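You operate a simulated robot arm through the tools that you are given. There is no shell and no other tool. Be economical: measure what you need, move in short steps, check, and stop when the job is done.

You run a simulated two-armed robot. Do the job below in one go: nothing can be reset, and whatever is moved stays where it is left.

JOB
Take the small blue pad and leave it on the low board of the corner shelf. Take the wedge and put it on the shelf of the orange bench. Open the blue drawer, put the long nut on the top of the trestle table away in the inside of the blue drawer and shut the drawer again. Open the barred guard. Do these in any order. The barred guard goes clockwise seen from above.

The check looks at the end state, three seconds after you hand in, the way a careful person would. Anything else that was tipped, shoved, dropped, spilled or broken makes it a failure.

ROBOT AND FRAMES
Two 7-joint arms with two-finger parallel grippers on one trunk, on a base that drives. Base frame: it is fixed to the floor where the robot stands at the start and does not move with it; the origin is under the middle of the robot, x ahead of it, y to its left, z up. Lengths are in mm, angles in rad, forces in N, time in s.
The left shoulder is at the start at [70, 134, 1101], the right one opposite. With the tool pointing down near the work surface each hand reaches from about 100 to 640 mm from the robot's upright axis, wherever it stands, measured 20 degrees to its own side. Places, roughly: barred guard [-3600, -1100, 300]; blue drawer [-4300, -4600, 700]; inside of the blue drawer [-4300, -4700, 700]; long nut (6x4x4 cm) [500, 300, 800]; low board of the corner shelf [700, -4100, 300]; shelf of the orange bench (136x24 cm) [520, -1980, 280]; small blue pad (8x6x5 cm) [500, 0, 800]; wedge (12x5x3 cm) [300, 200, 800]. Payload 1.57 kg a hand.
The TCP of each hand is the grasp point between the finger pads, 30 mm short of the fingertips. In the tool frame z runs along the fingers and y along their closing line. The gripper opens to 80 mm. The fingers are 17 mm wide and 12 mm thick; the gripper's body (40 by 82 mm) begins 80 mm behind the TCP.
Orientation is that of the tool frame in the base frame, as [roll, pitch, yaw] about the fixed x, y, z axes, in that order (R = Rz(yaw) Ry(pitch) Rx(roll)). With the fingers straight down and closing along the base's y, the tool's x points along the base's -x, its y along +y and its z along -z.

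CONTROLS
- The arms move only by the tool step_arm. It takes "left_moves", "right_moves" or both (then of equal length, played together; a hand with none holds still); each is a list of rows, each a list of 6 numbers: the shift along the tool's x, y, z in m, then the turn, a rotation vector about the tool's x, y, z in rad. In form: [[dx, dy, dz, ax, ay, az], ...]. A call has 1 to 8 rows; each row shifts and turns the commanded pose from where the row before left it, along the tool's axes as they then stand. "left_claw" and "right_claw" are, for a hand that has rows, the opening, from 0 (shut) to 1 (fully open), set as the call begins (left out, the last holds). A row lasts 0.2 s, in which the tool goes at most 50 mm and 0.15 rad; a call with a longer step from one row to the next is refused whole, and so is a gripper value outside its range. Where a pose cannot be reached the arm comes as near as it can. A force on the tool above 40 N (or 10 N above the force at the start of the call, whichever is more), or a blocked arm, ends the call early, and 0.2 s more pass. The fingers move at their own pace (about 153 mm/s each) and stop on an object; they squeeze with about 34 N. The grip force told is the motor's: it shows also when the fingers shut on nothing. Time passes only in rows, and 0.2 s behind the last, so rows that do not move let the fingers close. The reply holds the time, the measured pose of the TCP, the force on the tool along the base axes, the opening and the grip force, in the units named above and with some noise, with the torque about the TCP (base axes, N m) and any sound that the robot's microphone picked up, and new pictures: "show" is both (left out), scene, wrist or none (wrist: the cameras of the hands that moved).
- Cameras (640 x 400 px; columns grow to the right, rows downward): "scene" is now at [128.9, 30.1, 1332.8]; the picture's right is [0.36, -0.93, 0.00], its down [-0.66, -0.26, -0.70] and it looks along [0.66, 0.25, -0.71] (base axes); focal length 281 px, centre (320, 200). "left" rides on the left gripper at [72, 7, -122] in its tool frame; the picture's right is [-0.09, 1.00, 0.00], its down [-0.84, -0.08, -0.54] and it looks along [-0.54, -0.05, 0.84] (tool axes); focal length 238 px, centre (320, 200). "right" rides on the right gripper at [72, -7, -122] in its tool frame; the picture's right is [0.09, 1.00, 0.00], its down [-0.84, 0.08, -0.54] and it looks along [-0.54, 0.05, 0.84] (tool axes); focal length 238 px, centre (320, 200). There is no depth. A picture from a camera that has moved, and an enlarged one, comes with that camera's place and axes in the base frame and with its lens. The place of the scene camera against the robot may be out by one fixed shift of up to 18 mm in any direction.
- raise_lower(by): slides the trunk up (or, below 0, down) by that many mm; the arms and the scene camera ride with it, the base frame stays. It gives what a move gives, with no picture.
- drive_base(legs): drives the robot by 1 to 6 legs, each [ahead, left, turn to the left] in mm, mm and rad, along the robot's own axes; the way and the turn of a leg run together, so that a leg with both is an arc; at most 1500 mm and 3.142 rad a leg. The arms and the cameras ride along, it lands a little off, and it stops where it bumps. It gives what a move gives, and a new picture of the scene camera.
- pan_tilt(pan, tilt): turns the head with the scene camera to pan (to the left, within 1.501 rad either way) and tilt (down, from -0.506 to 1.204), counted from straight ahead of the robot. It gives what a move gives, and a new picture of the scene camera.
- inspect(camera, box): a new picture of the part [left, top, right, bottom] of that camera's present view, enlarged. It takes no simulated time.
- sign_off(): hands the job in; it is judged then, once.

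Go step by step. Nothing tells you exact positions but the pictures and the camera data: compare them with the known pose of the tool, close in by small moves and look again before you grip or let go. The budget is 165 turns and 260 pictures, counting those below and the enlarged ones. Unless the task says otherwise, let go and move clear before handing in, and close with one line.

The tools are called after ">>>" as name(argument=value, ...) on one line, values as JSON. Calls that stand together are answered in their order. step_arm: Moves the arms, as the interface text tells. Its arguments: {"type":"object","properties":{"left_moves":{"type":"array"},"left_claw":{"type":"number"},"right_moves":{"type":"array"},"right_claw":{"type":"number"},"show":{"type":"string","enum":["both","scene","wrist","none"]}},"required":[]} The other tools are called the same way: raise_lower (by) slides the trunk up or down; drive_base (legs) drives the base; pan_tilt (pan, tilt) turns the head that bears the scene camera; inspect (camera, box) takes an enlarged picture of a part of a camera's view; sign_off () hands the job in.

At the start:

```text
clock: 0.0
left_position: [394.4, 367.5, 1081.6]
left_ee_rot: [-3.139, 0.0, 3.14]
left_ft_force: [-0.5, 1.2, -0.5]
left_torque: [-0.01, 0.01, 0.01]
left_grip_width: 80.0
left_grasp_force: 0.0
right_position: [388.7, -29.5, 1055.0]
right_ee_rot: [3.141, 0.0, -3.141]
right_ft_force: [0.3, -0.2, 0.7]
right_torque: [0.0, -0.01, 0.01]
right_grip_width: 79.9
right_grasp_force: 0.1
trunk travel left (down, up): [-675.0, 265.0]
robot x, y, heading: [-0.7, 0.3, -0.004]
head pan, tilt: [0.368, 0.789]
```

scene: 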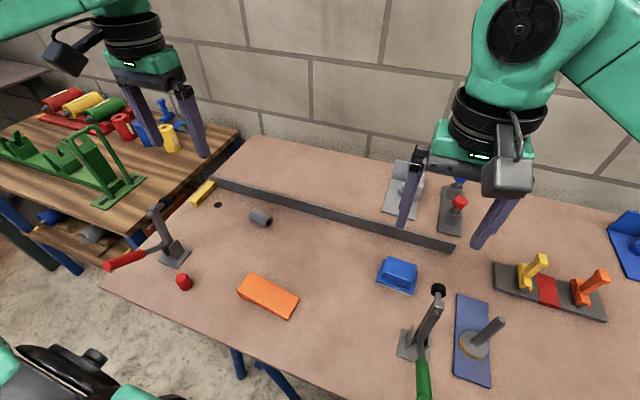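
right: 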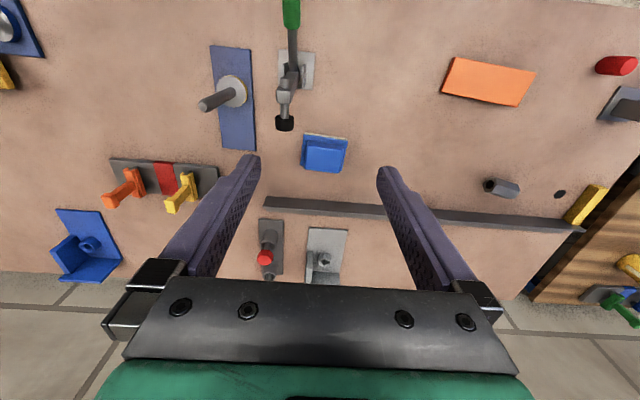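
left: 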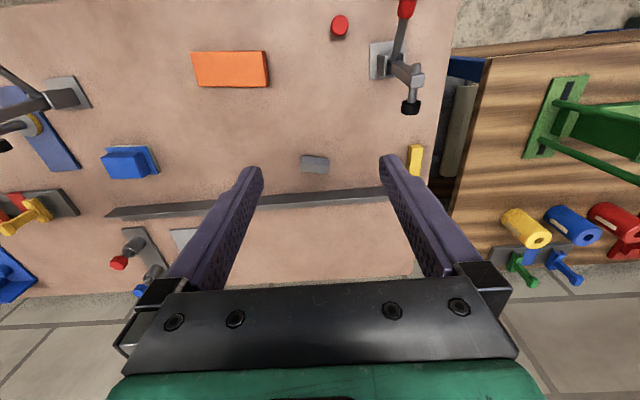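

I see the blue pad near [497,-17], the orange wedge near [348,229] and the grey nut near [532,352]. I'll look closer at them first.

>>> inspect(camera="right", box=[240, 100, 400, 200])

>>> inspect(camera="left", box=[160, 20, 480, 220])

```text
4.00 times, centred on (320, 150) of right
camera zoom: at [315.9, -36.2, 1176.6], right [-0.09, 1.0, 0.0], down [0.84, 0.08, 0.54], along [0.54, 0.05, -0.84], focal length 953 px, centre (320, 400)
```

zoom: 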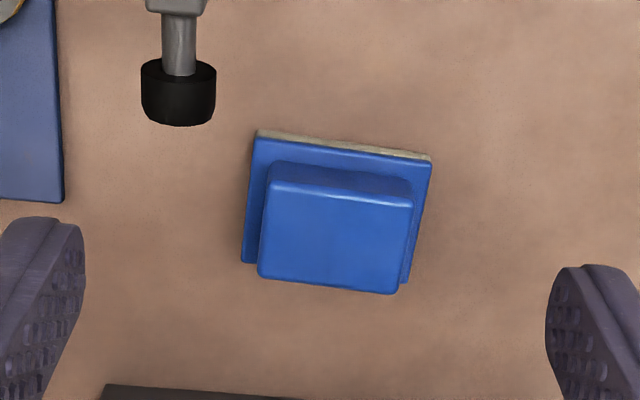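

```text
2.00 times, centred on (320, 120) of left
camera zoom: at [322.3, 374.8, 1203.7], right [0.09, 1.0, 0.0], down [0.84, -0.08, 0.54], along [0.54, -0.05, -0.84], focal length 477 px, centre (320, 360)
```

zoom: 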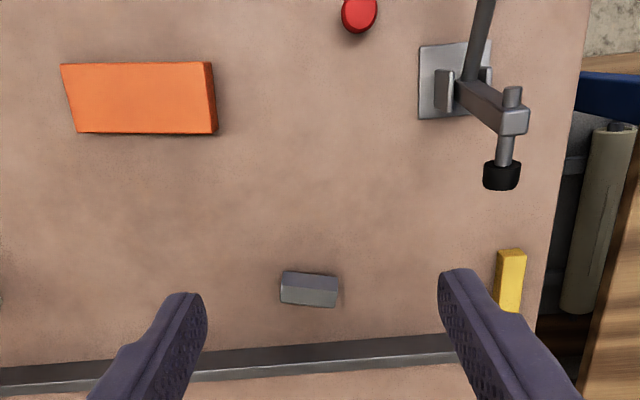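

The pad is a 60x40 block on an 80x60 base. Before choosing grips I'll look to the right towards the orange bench and the corner shelf.

>>> pan_tilt(pan=-1.4, tilt=0.35)

```text
clock: 1.8
left_position: [392.7, 369.9, 1081.4]
left_ee_rot: [-3.14, 0.002, -3.141]
left_ft_force: [-0.4, -0.5, -0.3]
left_torque: [0.0, 0.0, 0.02]
left_grip_width: 80.2
left_grasp_force: 0.1
right_position: [387.8, -28.9, 1055.4]
right_ee_rot: [-3.14, 0.0, 3.141]
right_ft_force: [0.5, -0.4, 0.6]
right_torque: [0.03, 0.01, -0.03]
right_grip_width: 80.2
right_grasp_force: 0.1
trunk travel left (down, up): [-675.0, 265.0]
robot x, y, heading: [-1.1, -4.9, 0.001]
head pan, tilt: [-1.4, 0.351]
camera scene: at [69.1, -90.9, 1371.6], right [-0.99, -0.17, 0.0], down [-0.06, 0.34, -0.94], along [0.16, -0.93, -0.34], focal length 281 px, centre (320, 200)
```

scene: 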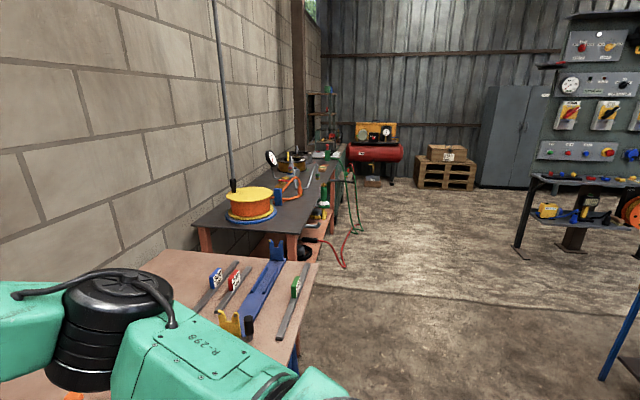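

The bench and the corner shelf are along the wall to the right. I'll zoom in on both.

>>> inspect(camera="scene", box=[190, 80, 430, 270])

>>> inspect(camera="scene", box=[280, 80, 380, 190])

```text
2.11 times, centred on (310, 175) of scene
camera zoom: at [69.1, -90.9, 1371.6], right [-0.99, -0.17, 0.0], down [-0.06, 0.34, -0.94], along [0.16, -0.93, -0.34], focal length 592 px, centre (341, 253)
```

zoom: 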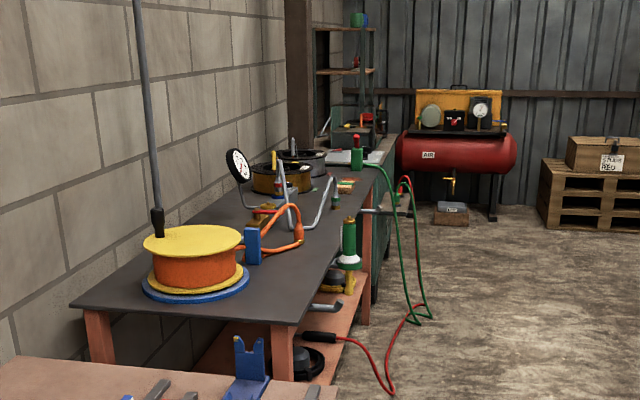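

```text
3.64 times, centred on (330, 135) of scene
camera zoom: at [69.1, -90.9, 1371.6], right [-0.99, -0.17, 0.0], down [-0.06, 0.34, -0.94], along [0.16, -0.93, -0.34], focal length 1023 px, centre (284, 436)
```

zoom: 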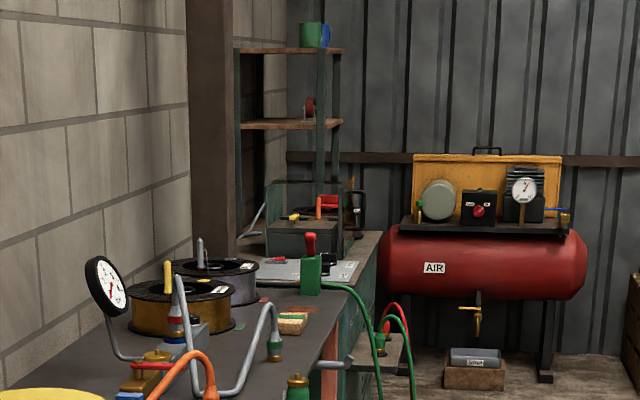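

I'll scout the destinations with empty hands before deciding on grips, backing off the table and driving right.

>>> drive_base(legs=[[-400, 0, 0], [0, -1000, 0], [0, -900, 0]])

>>> pan_tilt(pan=0.0, tilt=0.65)

```text
clock: 13.4
left_position: [-38.5, -1549.9, 1080.9]
left_ee_rot: [-3.139, 0.002, 3.111]
left_ft_force: [-0.3, -0.1, -0.2]
left_torque: [-0.01, -0.01, 0.02]
left_grip_width: 80.2
left_grasp_force: 0.0
right_position: [-56.9, -1946.6, 1055.4]
right_ee_rot: [-3.14, 0.0, 3.112]
right_ft_force: [0.8, 0.2, 0.5]
right_torque: [-0.01, 0.0, 0.0]
right_grip_width: 80.1
right_grasp_force: 0.1
trunk travel left (down, up): [-675.0, 265.0]
robot x, y, heading: [-442.9, -1907.5, -0.032]
head pan, tilt: [-1.4, 0.351]
camera scene: at [-377.1, -1997.9, 1371.6], right [-0.99, -0.14, 0.0], down [-0.05, 0.34, -0.94], along [0.13, -0.93, -0.34], focal length 281 px, centre (320, 200)
```

scene: 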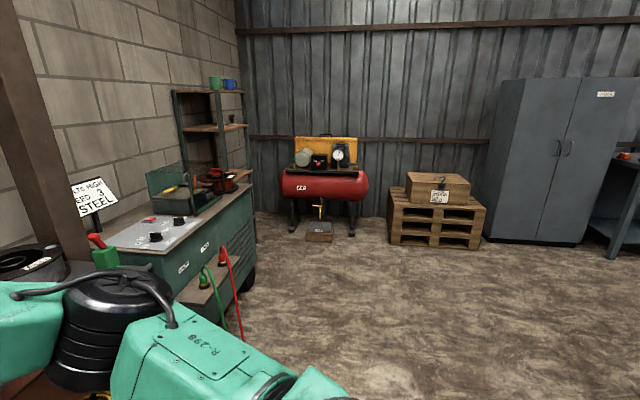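

```text
clock: 15.0
left_position: [-39.1, -1548.1, 1080.9]
left_ee_rot: [-3.139, 0.001, 3.11]
left_ft_force: [0.3, -1.0, -0.3]
left_torque: [-0.02, 0.0, -0.01]
left_grip_width: 80.1
left_grasp_force: 0.0
right_position: [-56.0, -1947.3, 1055.4]
right_ee_rot: [3.141, -0.002, 3.11]
right_ft_force: [0.6, 0.4, 0.0]
right_torque: [-0.02, 0.0, 0.0]
right_grip_width: 79.7
right_grasp_force: 0.2
trunk travel left (down, up): [-675.0, 265.0]
robot x, y, heading: [-442.2, -1903.0, -0.025]
head pan, tilt: [0.0, 0.649]
camera scene: at [-303.3, -1908.8, 1344.5], right [-0.03, -1.0, 0.0], down [-0.6, 0.02, -0.8], along [0.8, -0.03, -0.6], focal length 281 px, centre (320, 200)
```

scene: 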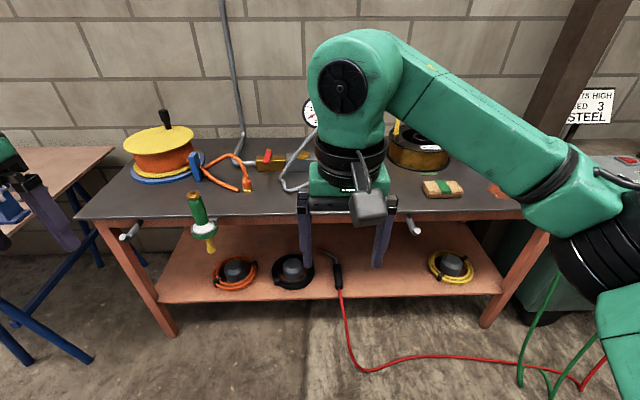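

The bench shelf has a free gap at about y=-2200 between the black and yellow coils, with its front edge at x≈410. Next I'll scout the corner shelf.

>>> drive_base(legs=[[0, 0, 0.028], [0, -1100, 0], [0, -1000, 0]])

```text
clock: 25.6
left_position: [-42.6, -3610.5, 1081.3]
left_ee_rot: [-3.141, 0.001, -3.137]
left_ft_force: [-0.8, -0.3, 0.0]
left_torque: [0.04, 0.01, -0.02]
left_grip_width: 79.8
left_grasp_force: 0.1
right_position: [-47.4, -4009.0, 1054.2]
right_ee_rot: [-3.141, -0.001, -3.136]
right_ft_force: [-0.5, -0.6, -0.2]
right_torque: [-0.01, 0.0, -0.01]
right_grip_width: 80.0
right_grasp_force: 0.1
trunk travel left (down, up): [-675.0, 265.0]
robot x, y, heading: [-437.6, -3980.6, 0.004]
head pan, tilt: [0.0, 0.649]
camera scene: at [-295.4, -3979.6, 1344.5], right [0.01, -1.0, 0.0], down [-0.6, 0.0, -0.8], along [0.8, 0.0, -0.6], focal length 281 px, centre (320, 200)
```

scene: 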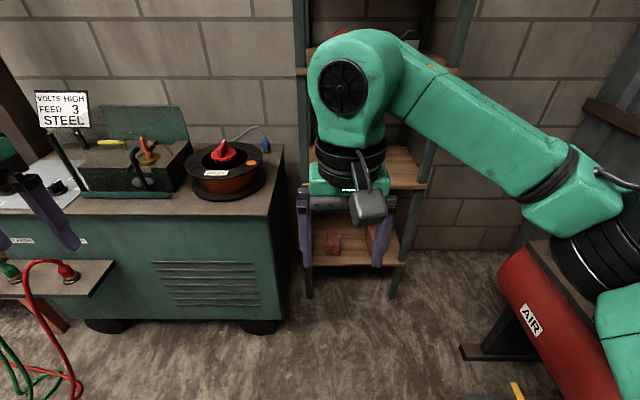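

>>> inspect(camera="scene", box=[270, 140, 450, 310])

>>> raise_lower(by=-400)

>>> pan_tilt(pan=0.0, tilt=0.45)

```text
2.35 times, centred on (360, 225) of scene
camera zoom: at [-295.4, -3979.6, 1344.5], right [0.01, -1.0, 0.0], down [-0.6, 0.0, -0.8], along [0.8, 0.0, -0.6], focal length 662 px, centre (226, 141)
```

zoom: 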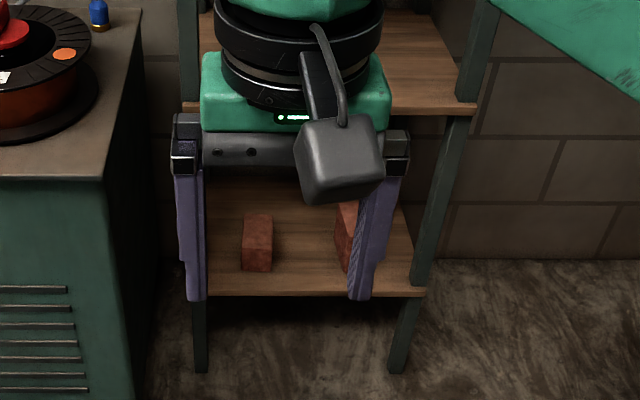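

```text
clock: 29.5
left_position: [-43.7, -3611.0, 680.9]
left_ee_rot: [-3.141, 0.003, -3.135]
left_ft_force: [0.3, -0.7, -0.5]
left_torque: [0.0, 0.02, 0.02]
left_grip_width: 80.1
left_grasp_force: 0.1
right_position: [-47.0, -4009.1, 655.0]
right_ee_rot: [3.141, 0.0, -3.136]
right_ft_force: [-0.2, -0.4, 0.2]
right_torque: [0.0, 0.04, -0.04]
right_grip_width: 80.0
right_grasp_force: 0.1
trunk travel left (down, up): [-275.0, 665.0]
robot x, y, heading: [-437.4, -3981.1, 0.004]
head pan, tilt: [0.0, 0.649]
```

```text
clock: 30.2
left_position: [-44.2, -3610.2, 681.6]
left_ee_rot: [-3.14, -0.001, -3.137]
left_ft_force: [0.4, -0.3, 0.2]
left_torque: [0.0, 0.04, -0.02]
left_grip_width: 80.0
left_grasp_force: 0.1
right_position: [-47.1, -4009.2, 655.1]
right_ee_rot: [-3.141, 0.001, -3.138]
right_ft_force: [0.4, 0.0, -0.5]
right_torque: [0.02, 0.01, 0.02]
right_grip_width: 79.7
right_grasp_force: 0.1
trunk travel left (down, up): [-275.0, 665.0]
robot x, y, heading: [-435.8, -3979.8, 0.008]
head pan, tilt: [0.0, 0.45]
camera scene: at [-290.4, -3979.8, 962.3], right [0.01, -1.0, 0.0], down [-0.44, 0.0, -0.9], along [0.9, 0.01, -0.44], focal length 281 px, centre (320, 200)
```

scene: 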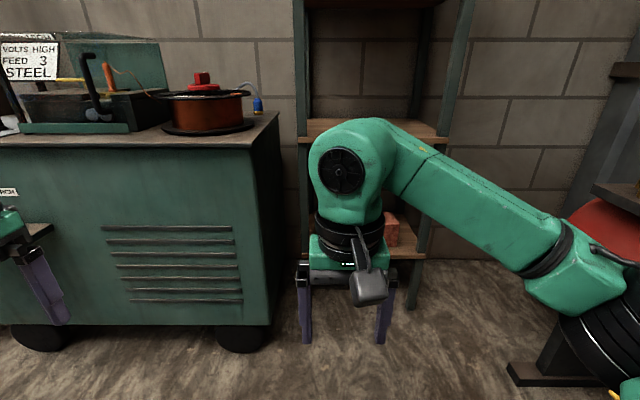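

The low board's front edge is near x≈590, at z≈300, with two bricks at y≈-4045 and -4235 and a 130 mm gap between them. I'll carry both objects with hands tilted 45° forward. Now I drive back to the table.

>>> raise_lower(by=400)

>>> drive_base(legs=[[0, 1400, -0.008], [0, 1400, 0], [0, 1180, 0]])

>>> pan_tilt(pan=0.2, tilt=0.8)

```text
clock: 34.0
left_position: [-44.7, -3610.0, 1080.5]
left_ee_rot: [-3.14, 0.001, -3.135]
left_ft_force: [0.3, 0.5, 0.3]
left_torque: [0.02, -0.01, -0.01]
left_grip_width: 79.9
left_grasp_force: 0.0
right_position: [-47.7, -4008.5, 1055.5]
right_ee_rot: [3.141, 0.002, -3.136]
right_ft_force: [-0.3, 0.4, -0.1]
right_torque: [-0.03, -0.01, -0.03]
right_grip_width: 79.8
right_grasp_force: 0.1
trunk travel left (down, up): [-675.0, 265.0]
robot x, y, heading: [-436.6, -3983.7, 0.005]
head pan, tilt: [0.0, 0.45]
```

```text
clock: 53.4
left_position: [240.2, 335.6, 1081.1]
left_ee_rot: [-3.14, 0.003, 2.996]
left_ft_force: [-0.4, 0.1, -0.2]
left_torque: [-0.01, -0.01, 0.01]
left_grip_width: 79.7
left_grasp_force: 0.1
right_position: [177.5, -57.6, 1054.4]
right_ee_rot: [-3.141, -0.001, 2.997]
right_ft_force: [-0.2, 0.2, 0.6]
right_torque: [-0.01, 0.0, -0.01]
right_grip_width: 79.9
right_grasp_force: 0.1
trunk travel left (down, up): [-675.0, 265.0]
robot x, y, heading: [-202.8, 27.5, -0.147]
head pan, tilt: [0.0, 0.45]
camera scene: at [-58.4, 8.5, 1362.4], right [-0.14, -0.99, 0.0], down [-0.43, 0.06, -0.9], along [0.89, -0.13, -0.44], focal length 281 px, centre (320, 200)
```

scene: 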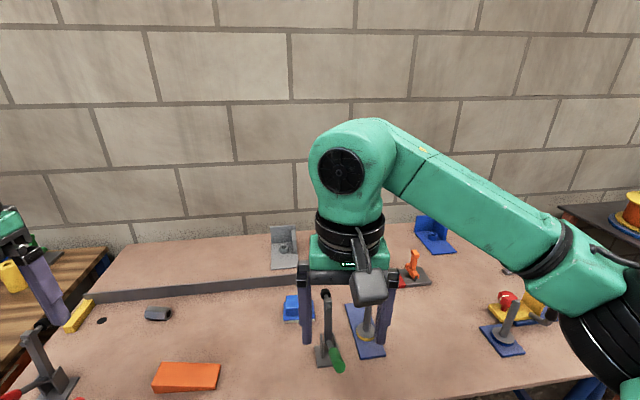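

```text
clock: 54.2
left_position: [240.5, 337.3, 1081.0]
left_ee_rot: [-3.141, 0.001, 2.998]
left_ft_force: [-0.2, -0.8, 0.6]
left_torque: [0.02, 0.0, -0.01]
left_grip_width: 79.9
left_grasp_force: 0.1
right_position: [178.0, -57.5, 1055.2]
right_ee_rot: [3.141, 0.0, 2.996]
right_ft_force: [-0.5, -0.8, 0.9]
right_torque: [0.01, 0.03, -0.03]
right_grip_width: 79.8
right_grasp_force: 0.2
trunk travel left (down, up): [-675.0, 265.0]
robot x, y, heading: [-200.4, 29.0, -0.144]
head pan, tilt: [0.201, 0.799]
camera scene: at [-68.8, 26.4, 1332.0], right [0.06, -1.0, 0.0], down [-0.72, -0.04, -0.7], along [0.7, 0.04, -0.72], focal length 281 px, centre (320, 200)
```

scene: 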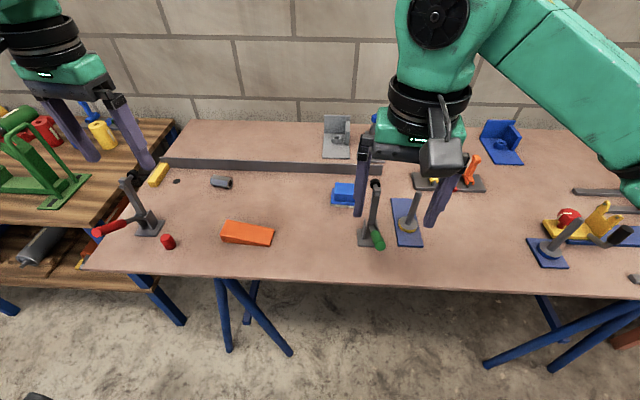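

Drifted in heading; correct it and move up to the table.

>>> drive_base(legs=[[0, 0, 0.145], [180, 0, 0]])

```text
clock: 56.3
left_position: [372.1, 394.8, 1082.7]
left_ee_rot: [-3.141, 0.001, 3.137]
left_ft_force: [1.1, -0.3, 0.7]
left_torque: [0.0, -0.01, -0.03]
left_grip_width: 79.9
left_grasp_force: 0.1
right_position: [364.8, -2.8, 1055.7]
right_ee_rot: [-3.141, 0.003, 3.139]
right_ft_force: [-0.1, 0.2, -1.2]
right_torque: [-0.05, 0.01, -0.01]
right_grip_width: 80.1
right_grasp_force: 0.0
trunk travel left (down, up): [-675.0, 265.0]
robot x, y, heading: [-20.5, 26.2, -0.005]
head pan, tilt: [0.201, 0.799]
camera scene: at [109.0, 44.1, 1332.1], right [0.2, -0.98, 0.0], down [-0.7, -0.14, -0.7], along [0.68, 0.14, -0.72], focal length 281 px, centre (320, 200)
```

scene: 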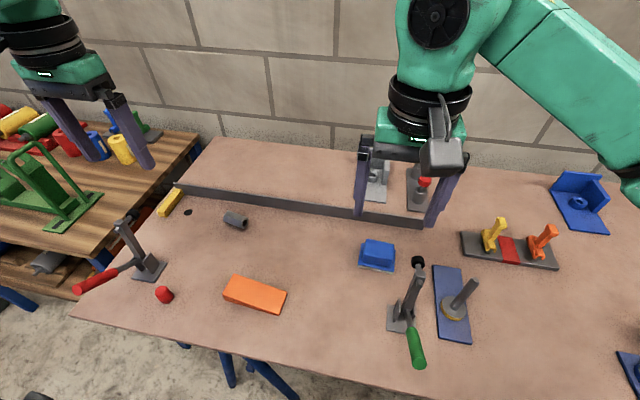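

Plan: the left hand takes the pad from its open left side, tilted and pointing to -y. The right hand takes the wedge from the right, pointing to +y. First I turn both hands in the air.

>>> step_arm(left_moves=[[0, 0, 0, 0, 0, 0.138], [0, 0, 0, 0, 0, 0.138], [0, 0, 0, 0, 0, 0.138], [0, 0, 0, 0, 0, 0.138], [0, 0, 0, 0, 0, 0.138], [0, 0, 0, 0, 0, 0.138]], right_moves=[[0, 0, 0, 0, 0, -0.1246], [0, 0, 0, 0, 0, -0.1246], [0, 0, 0, 0, 0, -0.1246], [0, 0, 0, 0, 0, -0.1246], [0, 0, 0, 0, 0, -0.1246], [0, 0, 0, 0, 0, -0.1246]], show="none")

>>> step_arm(left_moves=[[0, 0, 0, 0, 0, 0.138], [0, 0, 0, 0, 0, 0.138], [0, 0, 0, 0, 0, 0.138], [0, 0, 0, 0, 0, 0.138], [0, 0, 0, 0, 0, 0.138], [0, 0, 0, 0, 0, 0.138]], right_moves=[[0, 0, 0, 0, 0, -0.1246], [0, 0, 0, 0, 0, -0.1246], [0, 0, 0, 0, 0, -0.1246], [0, 0, 0, 0, 0, -0.1246], [0, 0, 0, 0, 0, -0.1246], [0, 0, 0, 0, 0, -0.1246]], show="none")

>>> step_arm(left_moves=[[0, 0, 0, 0, -0.15, 0], [0, 0, 0, 0, -0.15, 0], [0, 0, 0, 0, -0.15, 0], [0, 0, 0, 0, -0.15, 0], [0, 0, 0, 0, -0.15, 0]], right_moves=[[0, 0, 0, 0, -0.15, 0], [0, 0, 0, 0, -0.15, 0], [0, 0, 0, 0, -0.15, 0], [0, 0, 0, 0, -0.15, 0], [0, 0, 0, 0, -0.15, 0]])

```text
clock: 57.7
left_position: [373.2, 394.3, 1082.1]
left_ee_rot: [3.142, 0.001, 2.308]
left_ft_force: [-0.2, 0.2, 0.2]
left_torque: [-0.02, -0.02, 0.01]
left_grip_width: 80.0
left_grasp_force: 0.0
right_position: [366.6, -3.3, 1055.1]
right_ee_rot: [-3.14, 0.002, -2.394]
right_ft_force: [0.2, -0.6, 0.0]
right_torque: [-0.02, -0.01, 0.0]
right_grip_width: 79.7
right_grasp_force: 0.1
trunk travel left (down, up): [-675.0, 265.0]
robot x, y, heading: [-22.3, 29.8, 0.0]
head pan, tilt: [0.201, 0.799]
```

```text
clock: 59.1
left_position: [373.1, 395.2, 1081.4]
left_ee_rot: [3.137, 0.002, 1.48]
left_ft_force: [0.5, 0.2, -0.6]
left_torque: [0.03, -0.03, 0.01]
left_grip_width: 80.3
left_grasp_force: 0.0
right_position: [245.8, 23.2, 1042.7]
right_ee_rot: [-3.139, 0.0, -1.65]
right_ft_force: [-0.4, -0.1, 0.2]
right_torque: [0.01, -0.05, 0.03]
right_grip_width: 79.9
right_grasp_force: 0.1
right hand out of reach, approached as far as the arm can: row 3, 4, 5, 6
trunk travel left (down, up): [-675.0, 265.0]
robot x, y, heading: [-20.8, 27.1, -0.003]
head pan, tilt: [0.201, 0.799]
```

```text
clock: 60.3
left_position: [372.0, 394.3, 1081.6]
left_ee_rot: [3.139, 0.755, 1.478]
left_ft_force: [0.1, 0.1, -0.4]
left_torque: [0.01, 0.0, 0.02]
left_grip_width: 79.8
left_grasp_force: 0.1
right_position: [216.9, -11.9, 1106.9]
right_ee_rot: [-3.141, 0.753, -1.65]
right_ft_force: [-0.1, 0.6, -0.8]
right_torque: [0.01, 0.01, 0.0]
right_grip_width: 80.0
right_grasp_force: 0.2
right hand out of reach, approached as far as the arm can: row 2, 3, 4, 5
trunk travel left (down, up): [-675.0, 265.0]
robot x, y, heading: [-21.5, 29.5, -0.006]
head pan, tilt: [0.201, 0.799]
camera scene: at [110.2, 44.2, 1332.0], right [0.2, -0.98, 0.0], down [-0.7, -0.14, -0.7], along [0.68, 0.14, -0.72], focal length 281 px, centre (320, 200)
camera right: at [211.4, -147.9, 1146.9], right [-1.0, 0.01, -0.06], down [-0.06, 0.25, 0.97], along [0.03, 0.97, -0.25], focal length 238 px, centre (320, 200)
camera left: at [391.5, 528.9, 1121.5], right [0.99, -0.16, 0.07], down [-0.1, -0.23, 0.97], along [-0.14, -0.96, -0.24], focal length 238 px, centre (320, 200)
```

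scene: 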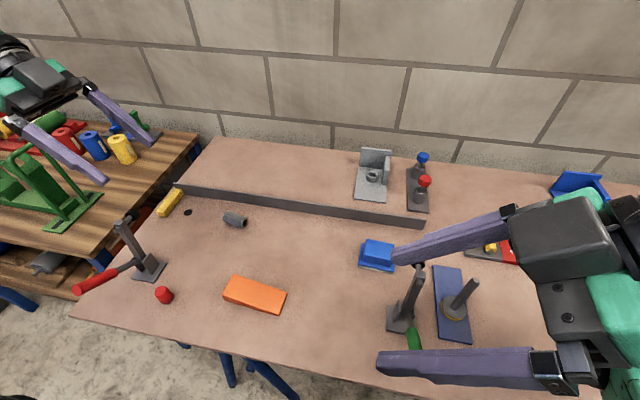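
right: 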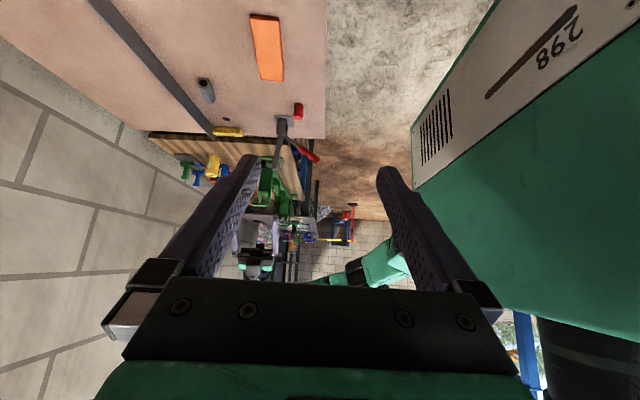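
left: 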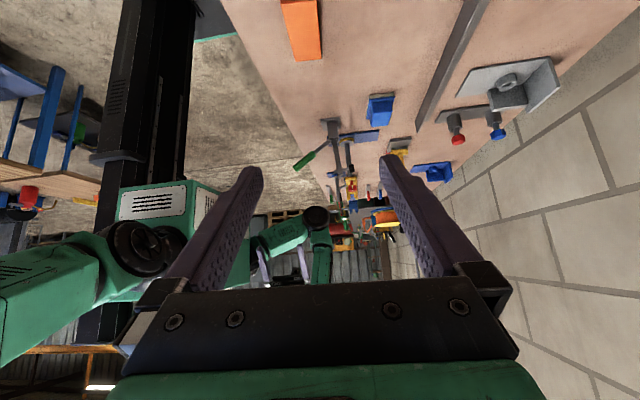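

The left hand is oriented as planned; the right needs to reach out later. I move the left hand to a pre-grasp above the pad.

>>> step_arm(left_moves=[[-0.0109, 0.0187, 0.0439, 0, 0, 0], [-0.0109, 0.0187, 0.0439, 0, 0, 0], [-0.0109, 0.0187, 0.0439, 0, 0, 0], [-0.0109, 0.0187, 0.0439, 0, 0, 0], [-0.0109, 0.0187, 0.0439, 0, 0, 0], [-0.0109, 0.0187, 0.0439, 0, 0, 0], [-0.0109, 0.0187, 0.0439, 0, 0, 0], [-0.0109, 0.0187, 0.0439, 0, 0, 0]])

```text
clock: 62.1
left_position: [485.0, 86.4, 891.7]
left_ee_rot: [3.138, 0.75, 1.481]
left_ft_force: [0.3, -0.2, 1.0]
left_torque: [-0.01, 0.01, 0.03]
left_grip_width: 80.1
left_grasp_force: 0.1
left hand out of reach, approached as far as the arm can: row 8
right_position: [215.7, -13.9, 1106.8]
right_ee_rot: [3.141, 0.751, -1.65]
right_ft_force: [-1.1, 0.3, 0.4]
right_torque: [0.01, -0.01, 0.0]
right_grip_width: 80.0
right_grasp_force: 0.1
trunk travel left (down, up): [-675.0, 265.0]
robot x, y, heading: [-19.3, 26.2, -0.002]
head pan, tilt: [0.201, 0.799]
camera scene: at [110.2, 43.0, 1332.0], right [0.2, -0.98, 0.0], down [-0.7, -0.14, -0.7], along [0.68, 0.14, -0.72], focal length 281 px, centre (320, 200)
camera left: at [504.3, 220.3, 932.2], right [0.99, -0.15, 0.07], down [-0.1, -0.23, 0.97], along [-0.13, -0.96, -0.25], focal length 238 px, centre (320, 200)
```

scene: 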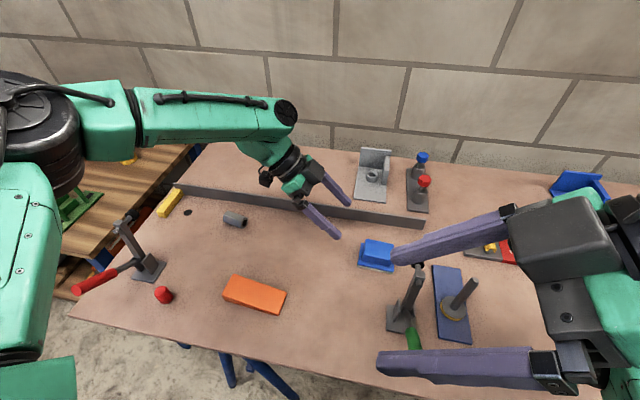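
left: 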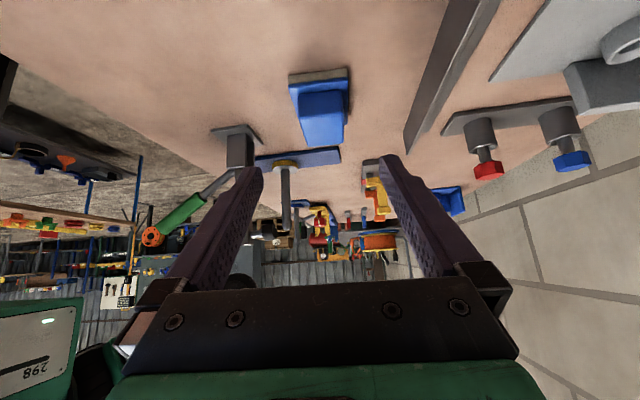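

The left arm is at its limit; I'll back it off a bit and shift the base 120 mm right so the pad is nearer.

>>> step_arm(left_moves=[[0, 0, -0.045, 0, 0, 0], [0, 0, -0.045, 0, 0, 0]], show="none")

>>> drive_base(legs=[[0, -110, 0]])

```text
clock: 62.7
left_position: [486.4, 147.0, 957.7]
left_ee_rot: [3.138, 0.751, 1.481]
left_ft_force: [0.2, 0.8, 0.3]
left_torque: [0.01, -0.02, 0.03]
left_grip_width: 80.2
left_grasp_force: 0.2
right_position: [215.5, -11.0, 1106.9]
right_ee_rot: [-3.141, 0.748, -1.649]
right_ft_force: [0.0, 0.7, 0.7]
right_torque: [0.0, 0.03, -0.04]
right_grip_width: 80.0
right_grasp_force: 0.0
trunk travel left (down, up): [-675.0, 265.0]
robot x, y, heading: [-26.9, 25.7, -0.007]
head pan, tilt: [0.201, 0.799]
```

```text
clock: 63.9
left_position: [485.9, 35.9, 956.1]
left_ee_rot: [3.141, 0.753, 1.479]
left_ft_force: [-0.7, 0.3, 0.3]
left_torque: [-0.02, -0.02, 0.03]
left_grip_width: 79.7
left_grasp_force: 0.1
right_position: [215.9, -122.7, 1107.0]
right_ee_rot: [-3.141, 0.75, -1.651]
right_ft_force: [0.1, 0.6, -0.6]
right_torque: [0.0, -0.01, 0.0]
right_grip_width: 79.9
right_grasp_force: 0.0
trunk travel left (down, up): [-675.0, 265.0]
robot x, y, heading: [-21.0, -82.8, -0.003]
head pan, tilt: [0.201, 0.799]
camera scene: at [110.1, -66.2, 1331.9], right [0.2, -0.98, 0.0], down [-0.7, -0.14, -0.7], along [0.68, 0.14, -0.72], focal length 281 px, centre (320, 200)
```

scene: 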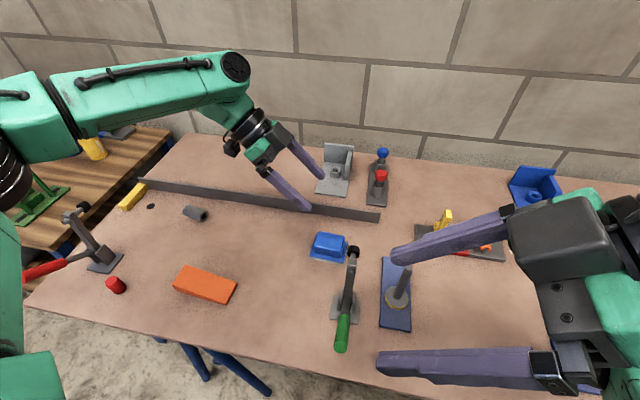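

Base shifted; the pad is near [479,-15] from the wrist view. I close in to about 70 mm before it and look.

>>> step_arm(left_moves=[[0.0261, -0.0004, 0.0249, 0, 0, 0], [0.0261, -0.0004, 0.0249, 0, 0, 0], [0.0261, -0.0004, 0.0249, 0, 0, 0]], show="wrist")

>>> inspect(camera="left", box=[240, 40, 440, 180])

>>> inspect(camera="scene", box=[250, 160, 430, 300])

```text
clock: 64.7
left_position: [474.2, 41.3, 858.0]
left_ee_rot: [3.135, 0.75, 1.48]
left_ft_force: [0.5, 0.8, 0.3]
left_torque: [-0.01, -0.03, 0.0]
left_grip_width: 80.0
left_grasp_force: 0.1
left hand out of reach, approached as far as the arm can: row 3
right_position: [214.7, -123.5, 1106.4]
right_ee_rot: [-3.141, 0.747, -1.652]
right_ft_force: [-1.2, -0.4, -0.5]
right_torque: [-0.03, -0.01, 0.01]
right_grip_width: 80.1
right_grasp_force: 0.1
trunk travel left (down, up): [-675.0, 265.0]
robot x, y, heading: [-21.8, -81.9, -0.002]
head pan, tilt: [0.201, 0.799]
camera left: at [493.5, 175.0, 898.3], right [0.99, -0.15, 0.07], down [-0.1, -0.23, 0.97], along [-0.13, -0.96, -0.25], focal length 238 px, centre (320, 200)
```

left: 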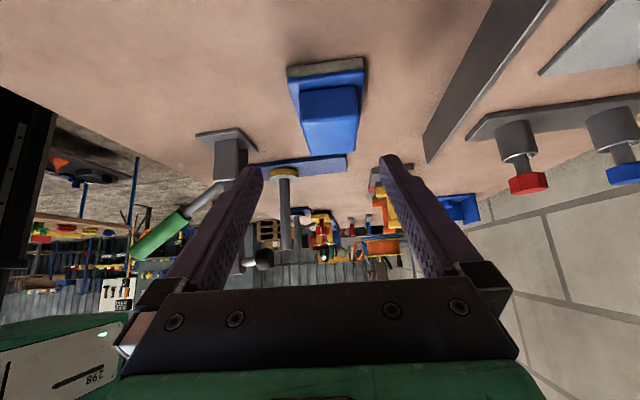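

```text
2.86 times, centred on (340, 110) of left
camera zoom: at [493.5, 175.0, 898.3], right [0.99, -0.15, 0.07], down [-0.1, -0.23, 0.97], along [-0.13, -0.96, -0.25], focal length 681 px, centre (263, 457)
```

zoom: 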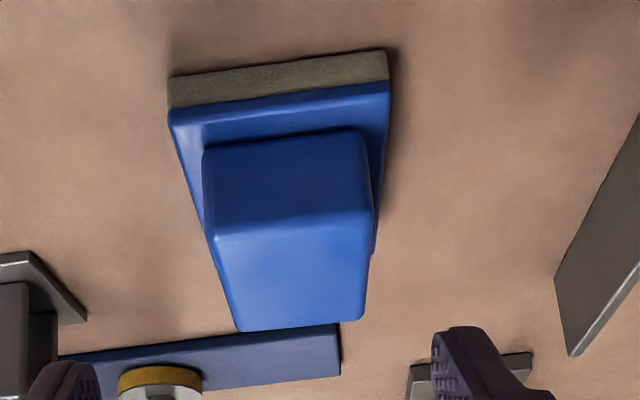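

```text
2.86 times, centred on (340, 230) of scene
camera zoom: at [109.5, -66.4, 1332.0], right [0.2, -0.98, 0.0], down [-0.7, -0.14, -0.7], along [0.68, 0.14, -0.72], focal length 804 px, centre (263, 114)
```

zoom: 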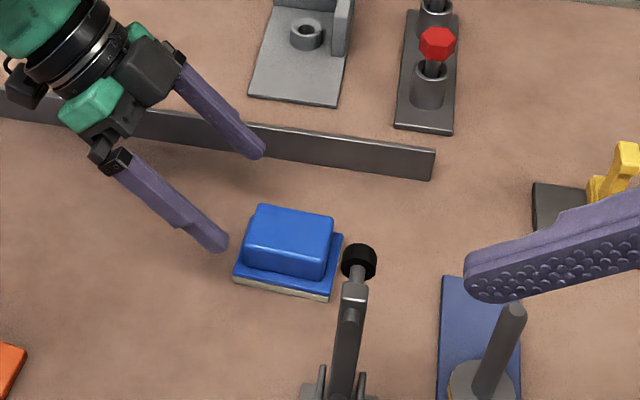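

The pad's block centre is at [482,-10], top at about 797. The arm's wrist limits it, so I'll lift, turn the base 0.4 rad right and turn the hand back, which makes the pose easier.

>>> step_arm(left_moves=[[-0.0307, 0, -0.0329, 0, 0, 0], [-0.0307, 0, -0.0329, 0, 0, 0], [-0.0307, 0, -0.0329, 0, 0, 0], [-0.0307, 0, -0.0329, 0, 0, 0]], show="none")

>>> drive_base(legs=[[0, 0, -0.4]])

>>> step_arm(left_moves=[[0, 0, 0, -0.0977, 0, -0.105], [0, 0, 0, -0.0977, 0, -0.105], [0, 0, 0, -0.0977, 0, -0.105]], show="scene")

```text
clock: 65.7
left_position: [477.4, 36.8, 1039.4]
left_ee_rot: [3.139, 0.751, 1.48]
left_ft_force: [0.4, 0.2, -0.3]
left_torque: [0.02, -0.02, -0.04]
left_grip_width: 80.2
left_grasp_force: 0.0
right_position: [215.0, -124.6, 1105.7]
right_ee_rot: [-3.141, 0.752, -1.65]
right_ft_force: [0.1, 0.3, -0.7]
right_torque: [-0.01, 0.03, 0.02]
right_grip_width: 80.2
right_grasp_force: 0.0
trunk travel left (down, up): [-675.0, 265.0]
robot x, y, heading: [-22.1, -84.0, -0.005]
head pan, tilt: [0.201, 0.799]
```

```text
clock: 67.3
left_position: [485.5, -164.7, 1039.0]
left_ee_rot: [3.142, 0.753, 1.086]
left_ft_force: [-0.5, 0.1, -0.5]
left_torque: [-0.01, -0.02, 0.01]
left_grip_width: 80.2
left_grasp_force: 0.2
right_position: [182.3, -211.4, 1106.5]
right_ee_rot: [-3.141, 0.75, -2.047]
right_ft_force: [0.6, 0.3, 1.1]
right_torque: [-0.04, -0.01, -0.01]
right_grip_width: 79.9
right_grasp_force: 0.1
trunk travel left (down, up): [-675.0, 265.0]
robot x, y, heading: [-19.0, -85.7, -0.399]
head pan, tilt: [0.201, 0.799]
camera scene: at [106.2, -117.7, 1331.9], right [-0.2, -0.98, 0.0], down [-0.7, 0.14, -0.7], along [0.68, -0.14, -0.72], focal length 281 px, centre (320, 200)
```

scene: 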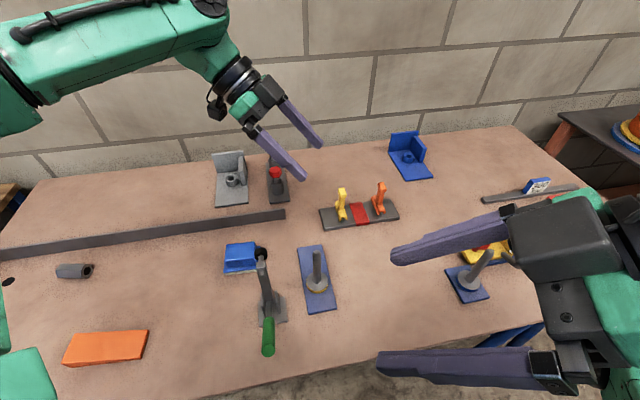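

```text
clock: 68.1
left_position: [485.3, -163.3, 1040.4]
left_ee_rot: [3.141, 0.753, 1.52]
left_ft_force: [0.5, -0.6, -0.3]
left_torque: [0.02, 0.02, -0.01]
left_grip_width: 80.1
left_grasp_force: 0.0
right_position: [181.1, -210.8, 1106.2]
right_ee_rot: [-3.141, 0.749, -2.044]
right_ft_force: [-0.3, 0.2, 0.2]
right_torque: [0.05, 0.01, -0.02]
right_grip_width: 80.2
right_grasp_force: 0.1
trunk travel left (down, up): [-675.0, 265.0]
robot x, y, heading: [-24.7, -81.7, -0.395]
head pan, tilt: [0.201, 0.799]
camera scene: at [105.4, -117.6, 1332.0], right [-0.2, -0.98, 0.0], down [-0.7, 0.14, -0.7], along [0.68, -0.14, -0.72], focal length 281 px, centre (320, 200)
```

scene: 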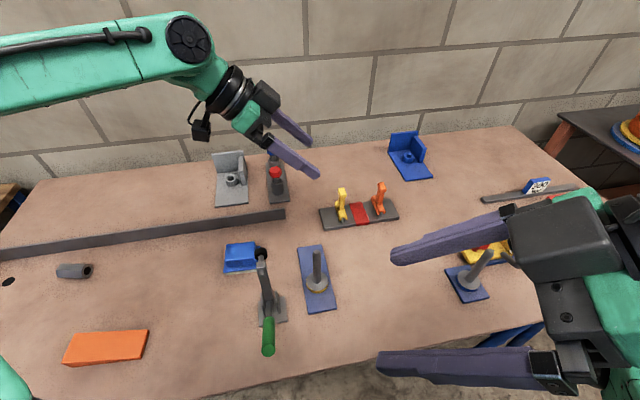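

>>> step_arm(left_moves=[[0.0475, -0.0018, -0.0055, 0, 0, 0], [0.0475, -0.0018, -0.0055, 0, 0, 0], [0.0475, -0.0018, -0.0055, 0, 0, 0], [0.0475, -0.0018, -0.0055, 0, 0, 0], [0.0475, -0.0018, -0.0055, 0, 0, 0], [0.0475, -0.0018, -0.0055, 0, 0, 0]])

```text
clock: 69.5
left_position: [486.6, 66.9, 868.9]
left_ee_rot: [-3.141, 0.752, 1.514]
left_ft_force: [0.3, -0.2, -0.2]
left_torque: [-0.01, -0.03, 0.0]
left_grip_width: 80.1
left_grasp_force: 0.1
right_position: [182.2, -210.0, 1106.9]
right_ee_rot: [3.141, 0.748, -2.046]
right_ft_force: [0.1, 0.6, 0.1]
right_torque: [0.02, -0.03, -0.03]
right_grip_width: 80.1
right_grasp_force: 0.0
trunk travel left (down, up): [-675.0, 265.0]
robot x, y, heading: [-21.1, -84.7, -0.402]
head pan, tilt: [0.201, 0.799]
camera scene: at [106.2, -116.6, 1332.0], right [-0.2, -0.98, 0.0], down [-0.7, 0.14, -0.7], along [0.68, -0.14, -0.72], focal length 281 px, centre (320, 200)
camera left: at [501.5, 202.0, 908.6], right [0.99, -0.12, 0.06], down [-0.09, -0.24, 0.97], along [-0.1, -0.96, -0.24], focal length 238 px, centre (320, 200)
```

scene: 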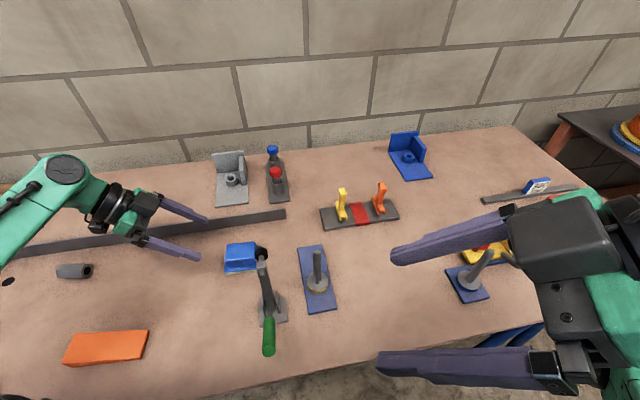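
left: 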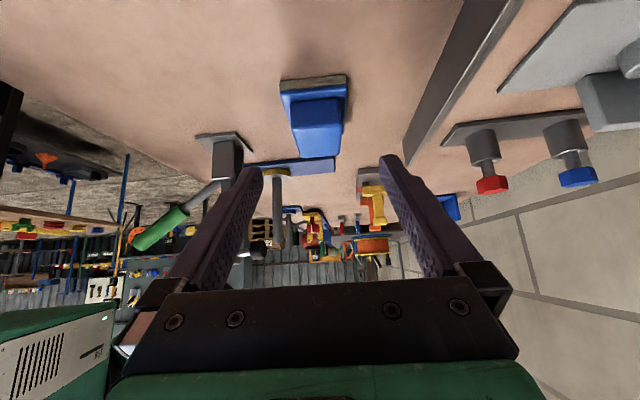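

Lined up. Advance 70 mm along the fingers and check.

>>> step_arm(left_moves=[[0, 0, 0.035, 0, 0, 0], [0, 0, 0.035, 0, 0, 0]], show="wrist")

>>> inspect(camera="scene", box=[120, 160, 320, 300])

```text
clock: 70.1
left_position: [487.2, 16.6, 817.5]
left_ee_rot: [3.142, 0.754, 1.517]
left_ft_force: [0.1, -0.7, -0.1]
left_torque: [-0.01, 0.02, -0.02]
left_grip_width: 79.9
left_grasp_force: 0.1
right_position: [182.4, -211.1, 1106.5]
right_ee_rot: [3.139, 0.749, -2.045]
right_ft_force: [0.7, 0.0, -0.8]
right_torque: [-0.03, 0.02, 0.02]
right_grip_width: 80.0
right_grasp_force: 0.0
trunk travel left (down, up): [-675.0, 265.0]
robot x, y, heading: [-25.8, -80.3, -0.4]
head pan, tilt: [0.201, 0.799]
camera left: at [501.7, 151.3, 858.3], right [0.99, -0.12, 0.06], down [-0.09, -0.24, 0.97], along [-0.1, -0.96, -0.25], focal length 238 px, centre (320, 200)
```

left: 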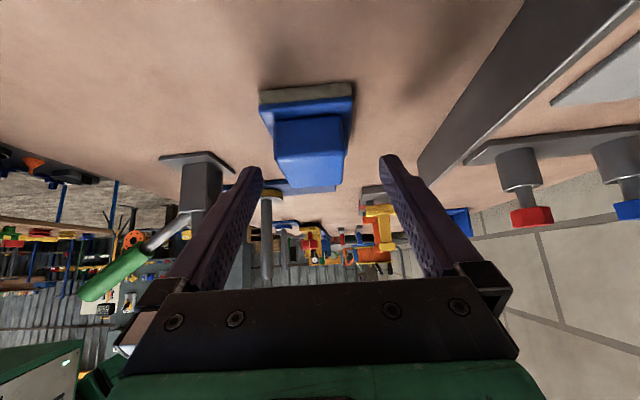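

```text
2.86 times, centred on (220, 230) of scene
camera zoom: at [106.5, -118.1, 1331.9], right [-0.2, -0.98, 0.0], down [-0.7, 0.14, -0.7], along [0.68, -0.14, -0.72], focal length 804 px, centre (606, 114)
```

zoom: 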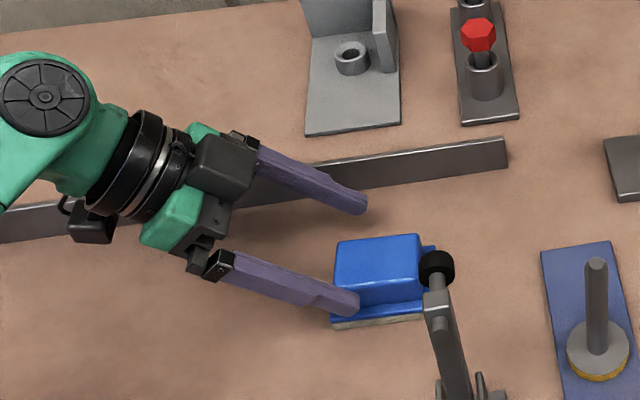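

>>> step_arm(left_moves=[[0.0015, -0.0035, 0.023, 0, 0, 0], [0, 0, 0, 0, 0, 0]], show="wrist")

>>> inspect(camera="scene", box=[170, 190, 310, 290])

```text
clock: 70.7
left_position: [481.8, 2.7, 798.3]
left_ee_rot: [3.14, 0.754, 1.517]
left_ft_force: [-0.1, 0.6, -0.4]
left_torque: [-0.02, -0.01, -0.01]
left_grip_width: 79.9
left_grasp_force: 0.1
right_position: [182.1, -211.5, 1106.5]
right_ee_rot: [3.141, 0.749, -2.046]
right_ft_force: [-0.2, 0.1, -0.3]
right_torque: [0.0, 0.02, 0.0]
right_grip_width: 80.0
right_grasp_force: 0.0
trunk travel left (down, up): [-675.0, 265.0]
robot x, y, heading: [-19.8, -85.7, -0.398]
head pan, tilt: [0.201, 0.799]
camera left: at [496.2, 138.2, 839.0], right [0.99, -0.12, 0.06], down [-0.09, -0.24, 0.97], along [-0.1, -0.96, -0.25], focal length 238 px, centre (320, 200)
```

left: 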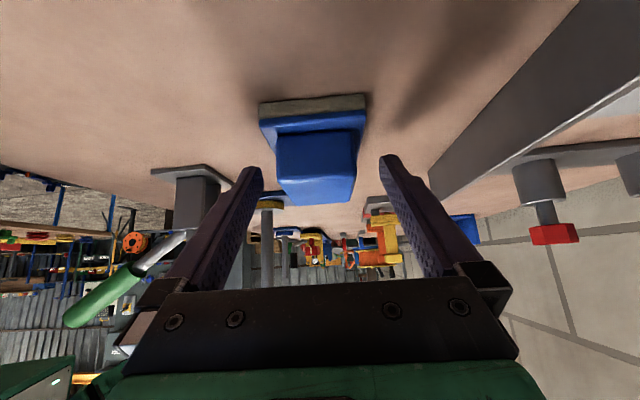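

```text
4.00 times, centred on (240, 240) of scene
camera zoom: at [105.9, -117.6, 1332.0], right [-0.2, -0.98, 0.0], down [-0.7, 0.14, -0.7], along [0.68, -0.14, -0.72], focal length 1126 px, centre (640, 40)
```

zoom: 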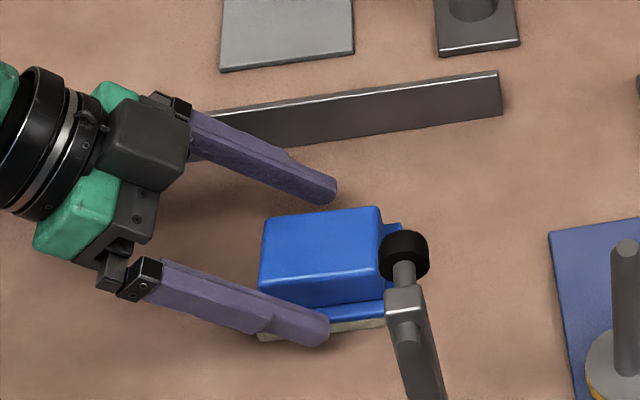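

Fingers straddle the block. Close the left gripper.

>>> step_arm(left_moves=[[0, 0, 0.003, 0, 0, 0], [0, 0, 0, 0, 0, 0], [0, 0, 0, 0, 0, 0]], left_claw=0, show="wrist")

```text
clock: 71.5
left_position: [482.0, 1.8, 798.2]
left_ee_rot: [3.137, 0.751, 1.518]
left_ft_force: [1.6, 1.4, 6.5]
left_torque: [-0.03, 0.15, -0.05]
left_grip_width: 45.2
left_grasp_force: 33.7
right_position: [182.0, -211.6, 1106.6]
right_ee_rot: [-3.141, 0.749, -2.047]
right_ft_force: [0.4, -0.3, 0.2]
right_torque: [0.0, 0.01, 0.01]
right_grip_width: 79.9
right_grasp_force: 0.0
trunk travel left (down, up): [-675.0, 265.0]
robot x, y, heading: [-22.6, -82.8, -0.396]
head pan, tilt: [0.201, 0.799]
camera left: at [496.2, 136.6, 838.2], right [0.99, -0.12, 0.07], down [-0.09, -0.24, 0.97], along [-0.1, -0.96, -0.24], focal length 238 px, centre (320, 200)
```

left: 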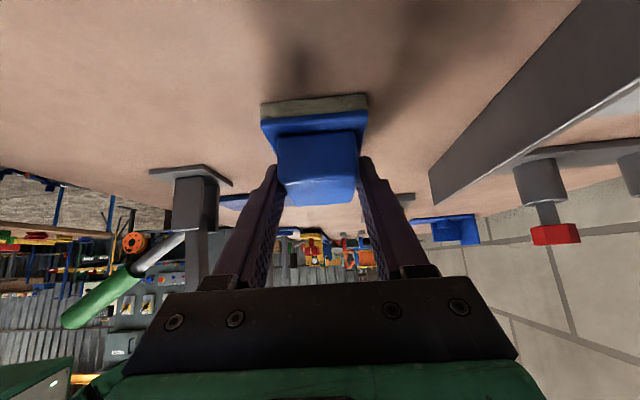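

Gripped at 45 mm. Lift straight up.

>>> step_arm(left_moves=[[-0.0137, 0, -0.0146, 0, 0, 0], [-0.0328, 0, -0.0351, 0, 0, 0], [-0.0328, 0, -0.0351, 0, 0, 0], [-0.0328, 0, -0.0351, 0, 0, 0], [-0.0328, 0, -0.0351, 0, 0, 0], [-0.0328, 0, -0.0351, 0, 0, 0]])

```text
clock: 72.9
left_position: [480.5, 1.5, 1059.2]
left_ee_rot: [-3.141, 0.75, 1.518]
left_ft_force: [0.5, -0.1, -0.5]
left_torque: [0.02, 0.01, 0.0]
left_grip_width: 45.1
left_grasp_force: 34.2
right_position: [182.1, -212.7, 1106.6]
right_ee_rot: [3.141, 0.75, -2.046]
right_ft_force: [-0.2, 0.8, 0.1]
right_torque: [0.02, 0.02, 0.02]
right_grip_width: 80.1
right_grasp_force: 0.0
trunk travel left (down, up): [-675.0, 265.0]
robot x, y, heading: [-24.4, -82.5, -0.398]
head pan, tilt: [0.201, 0.799]
camera scene: at [105.7, -118.2, 1331.9], right [-0.2, -0.98, 0.0], down [-0.7, 0.14, -0.7], along [0.68, -0.14, -0.72], focal length 281 px, centre (320, 200)
camera left: at [494.3, 137.4, 1100.3], right [0.99, -0.12, 0.06], down [-0.09, -0.24, 0.97], along [-0.1, -0.96, -0.25], focal length 238 px, centre (320, 200)
```

scene: 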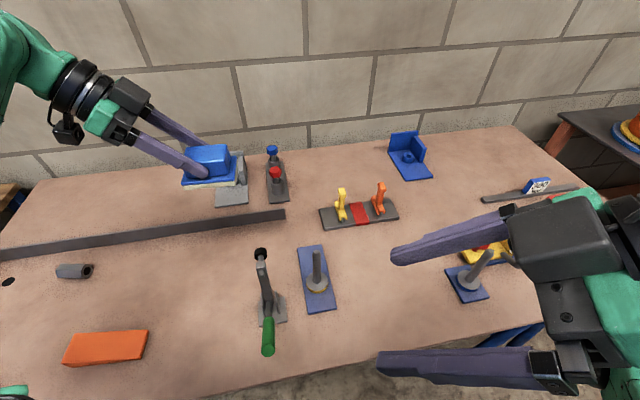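
left: 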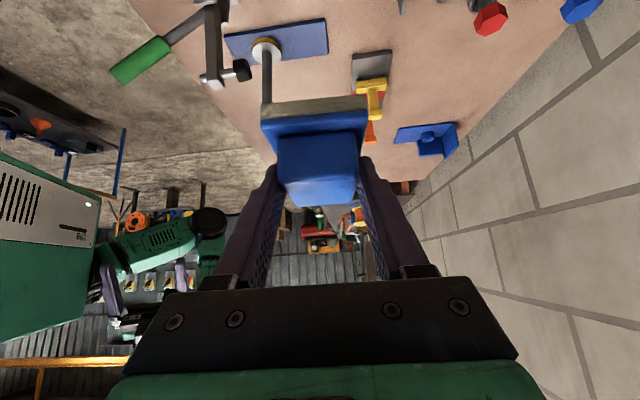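

The pad is held level. For the wedge I'll turn the base to face left so the right hand can point along the wedge comfortably.

>>> drive_base(legs=[[-60, 0, 0], [0, 0, 1.0], [68, 96, 0]])

```text
clock: 77.3
left_position: [113.4, 529.8, 1059.8]
left_ee_rot: [3.14, 0.753, 2.534]
left_ft_force: [0.0, 0.5, 0.2]
left_torque: [0.05, 0.04, 0.01]
left_grip_width: 45.4
left_grasp_force: 33.7
right_position: [139.2, 165.2, 1107.7]
right_ee_rot: [-3.141, 0.75, -1.027]
right_ft_force: [-0.5, 0.2, -0.9]
right_torque: [-0.01, -0.02, -0.01]
right_grip_width: 80.1
right_grasp_force: 0.0
trunk travel left (down, up): [-675.0, 265.0]
robot x, y, heading: [-79.9, 60.1, 0.621]
head pan, tilt: [0.201, 0.799]
camera scene: at [21.7, 146.5, 1332.0], right [0.73, -0.68, 0.0], down [-0.49, -0.52, -0.7], along [0.48, 0.51, -0.72], focal length 281 px, centre (320, 200)
```

scene: 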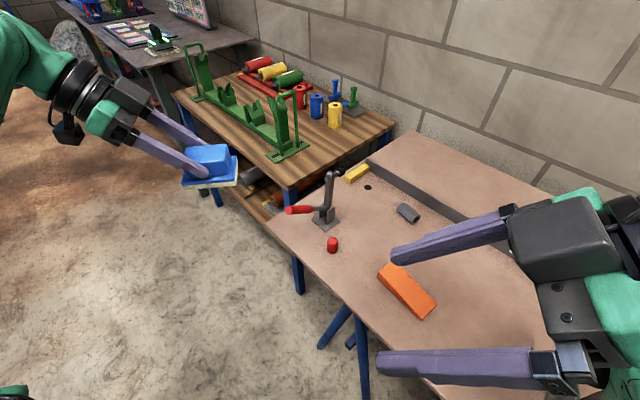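

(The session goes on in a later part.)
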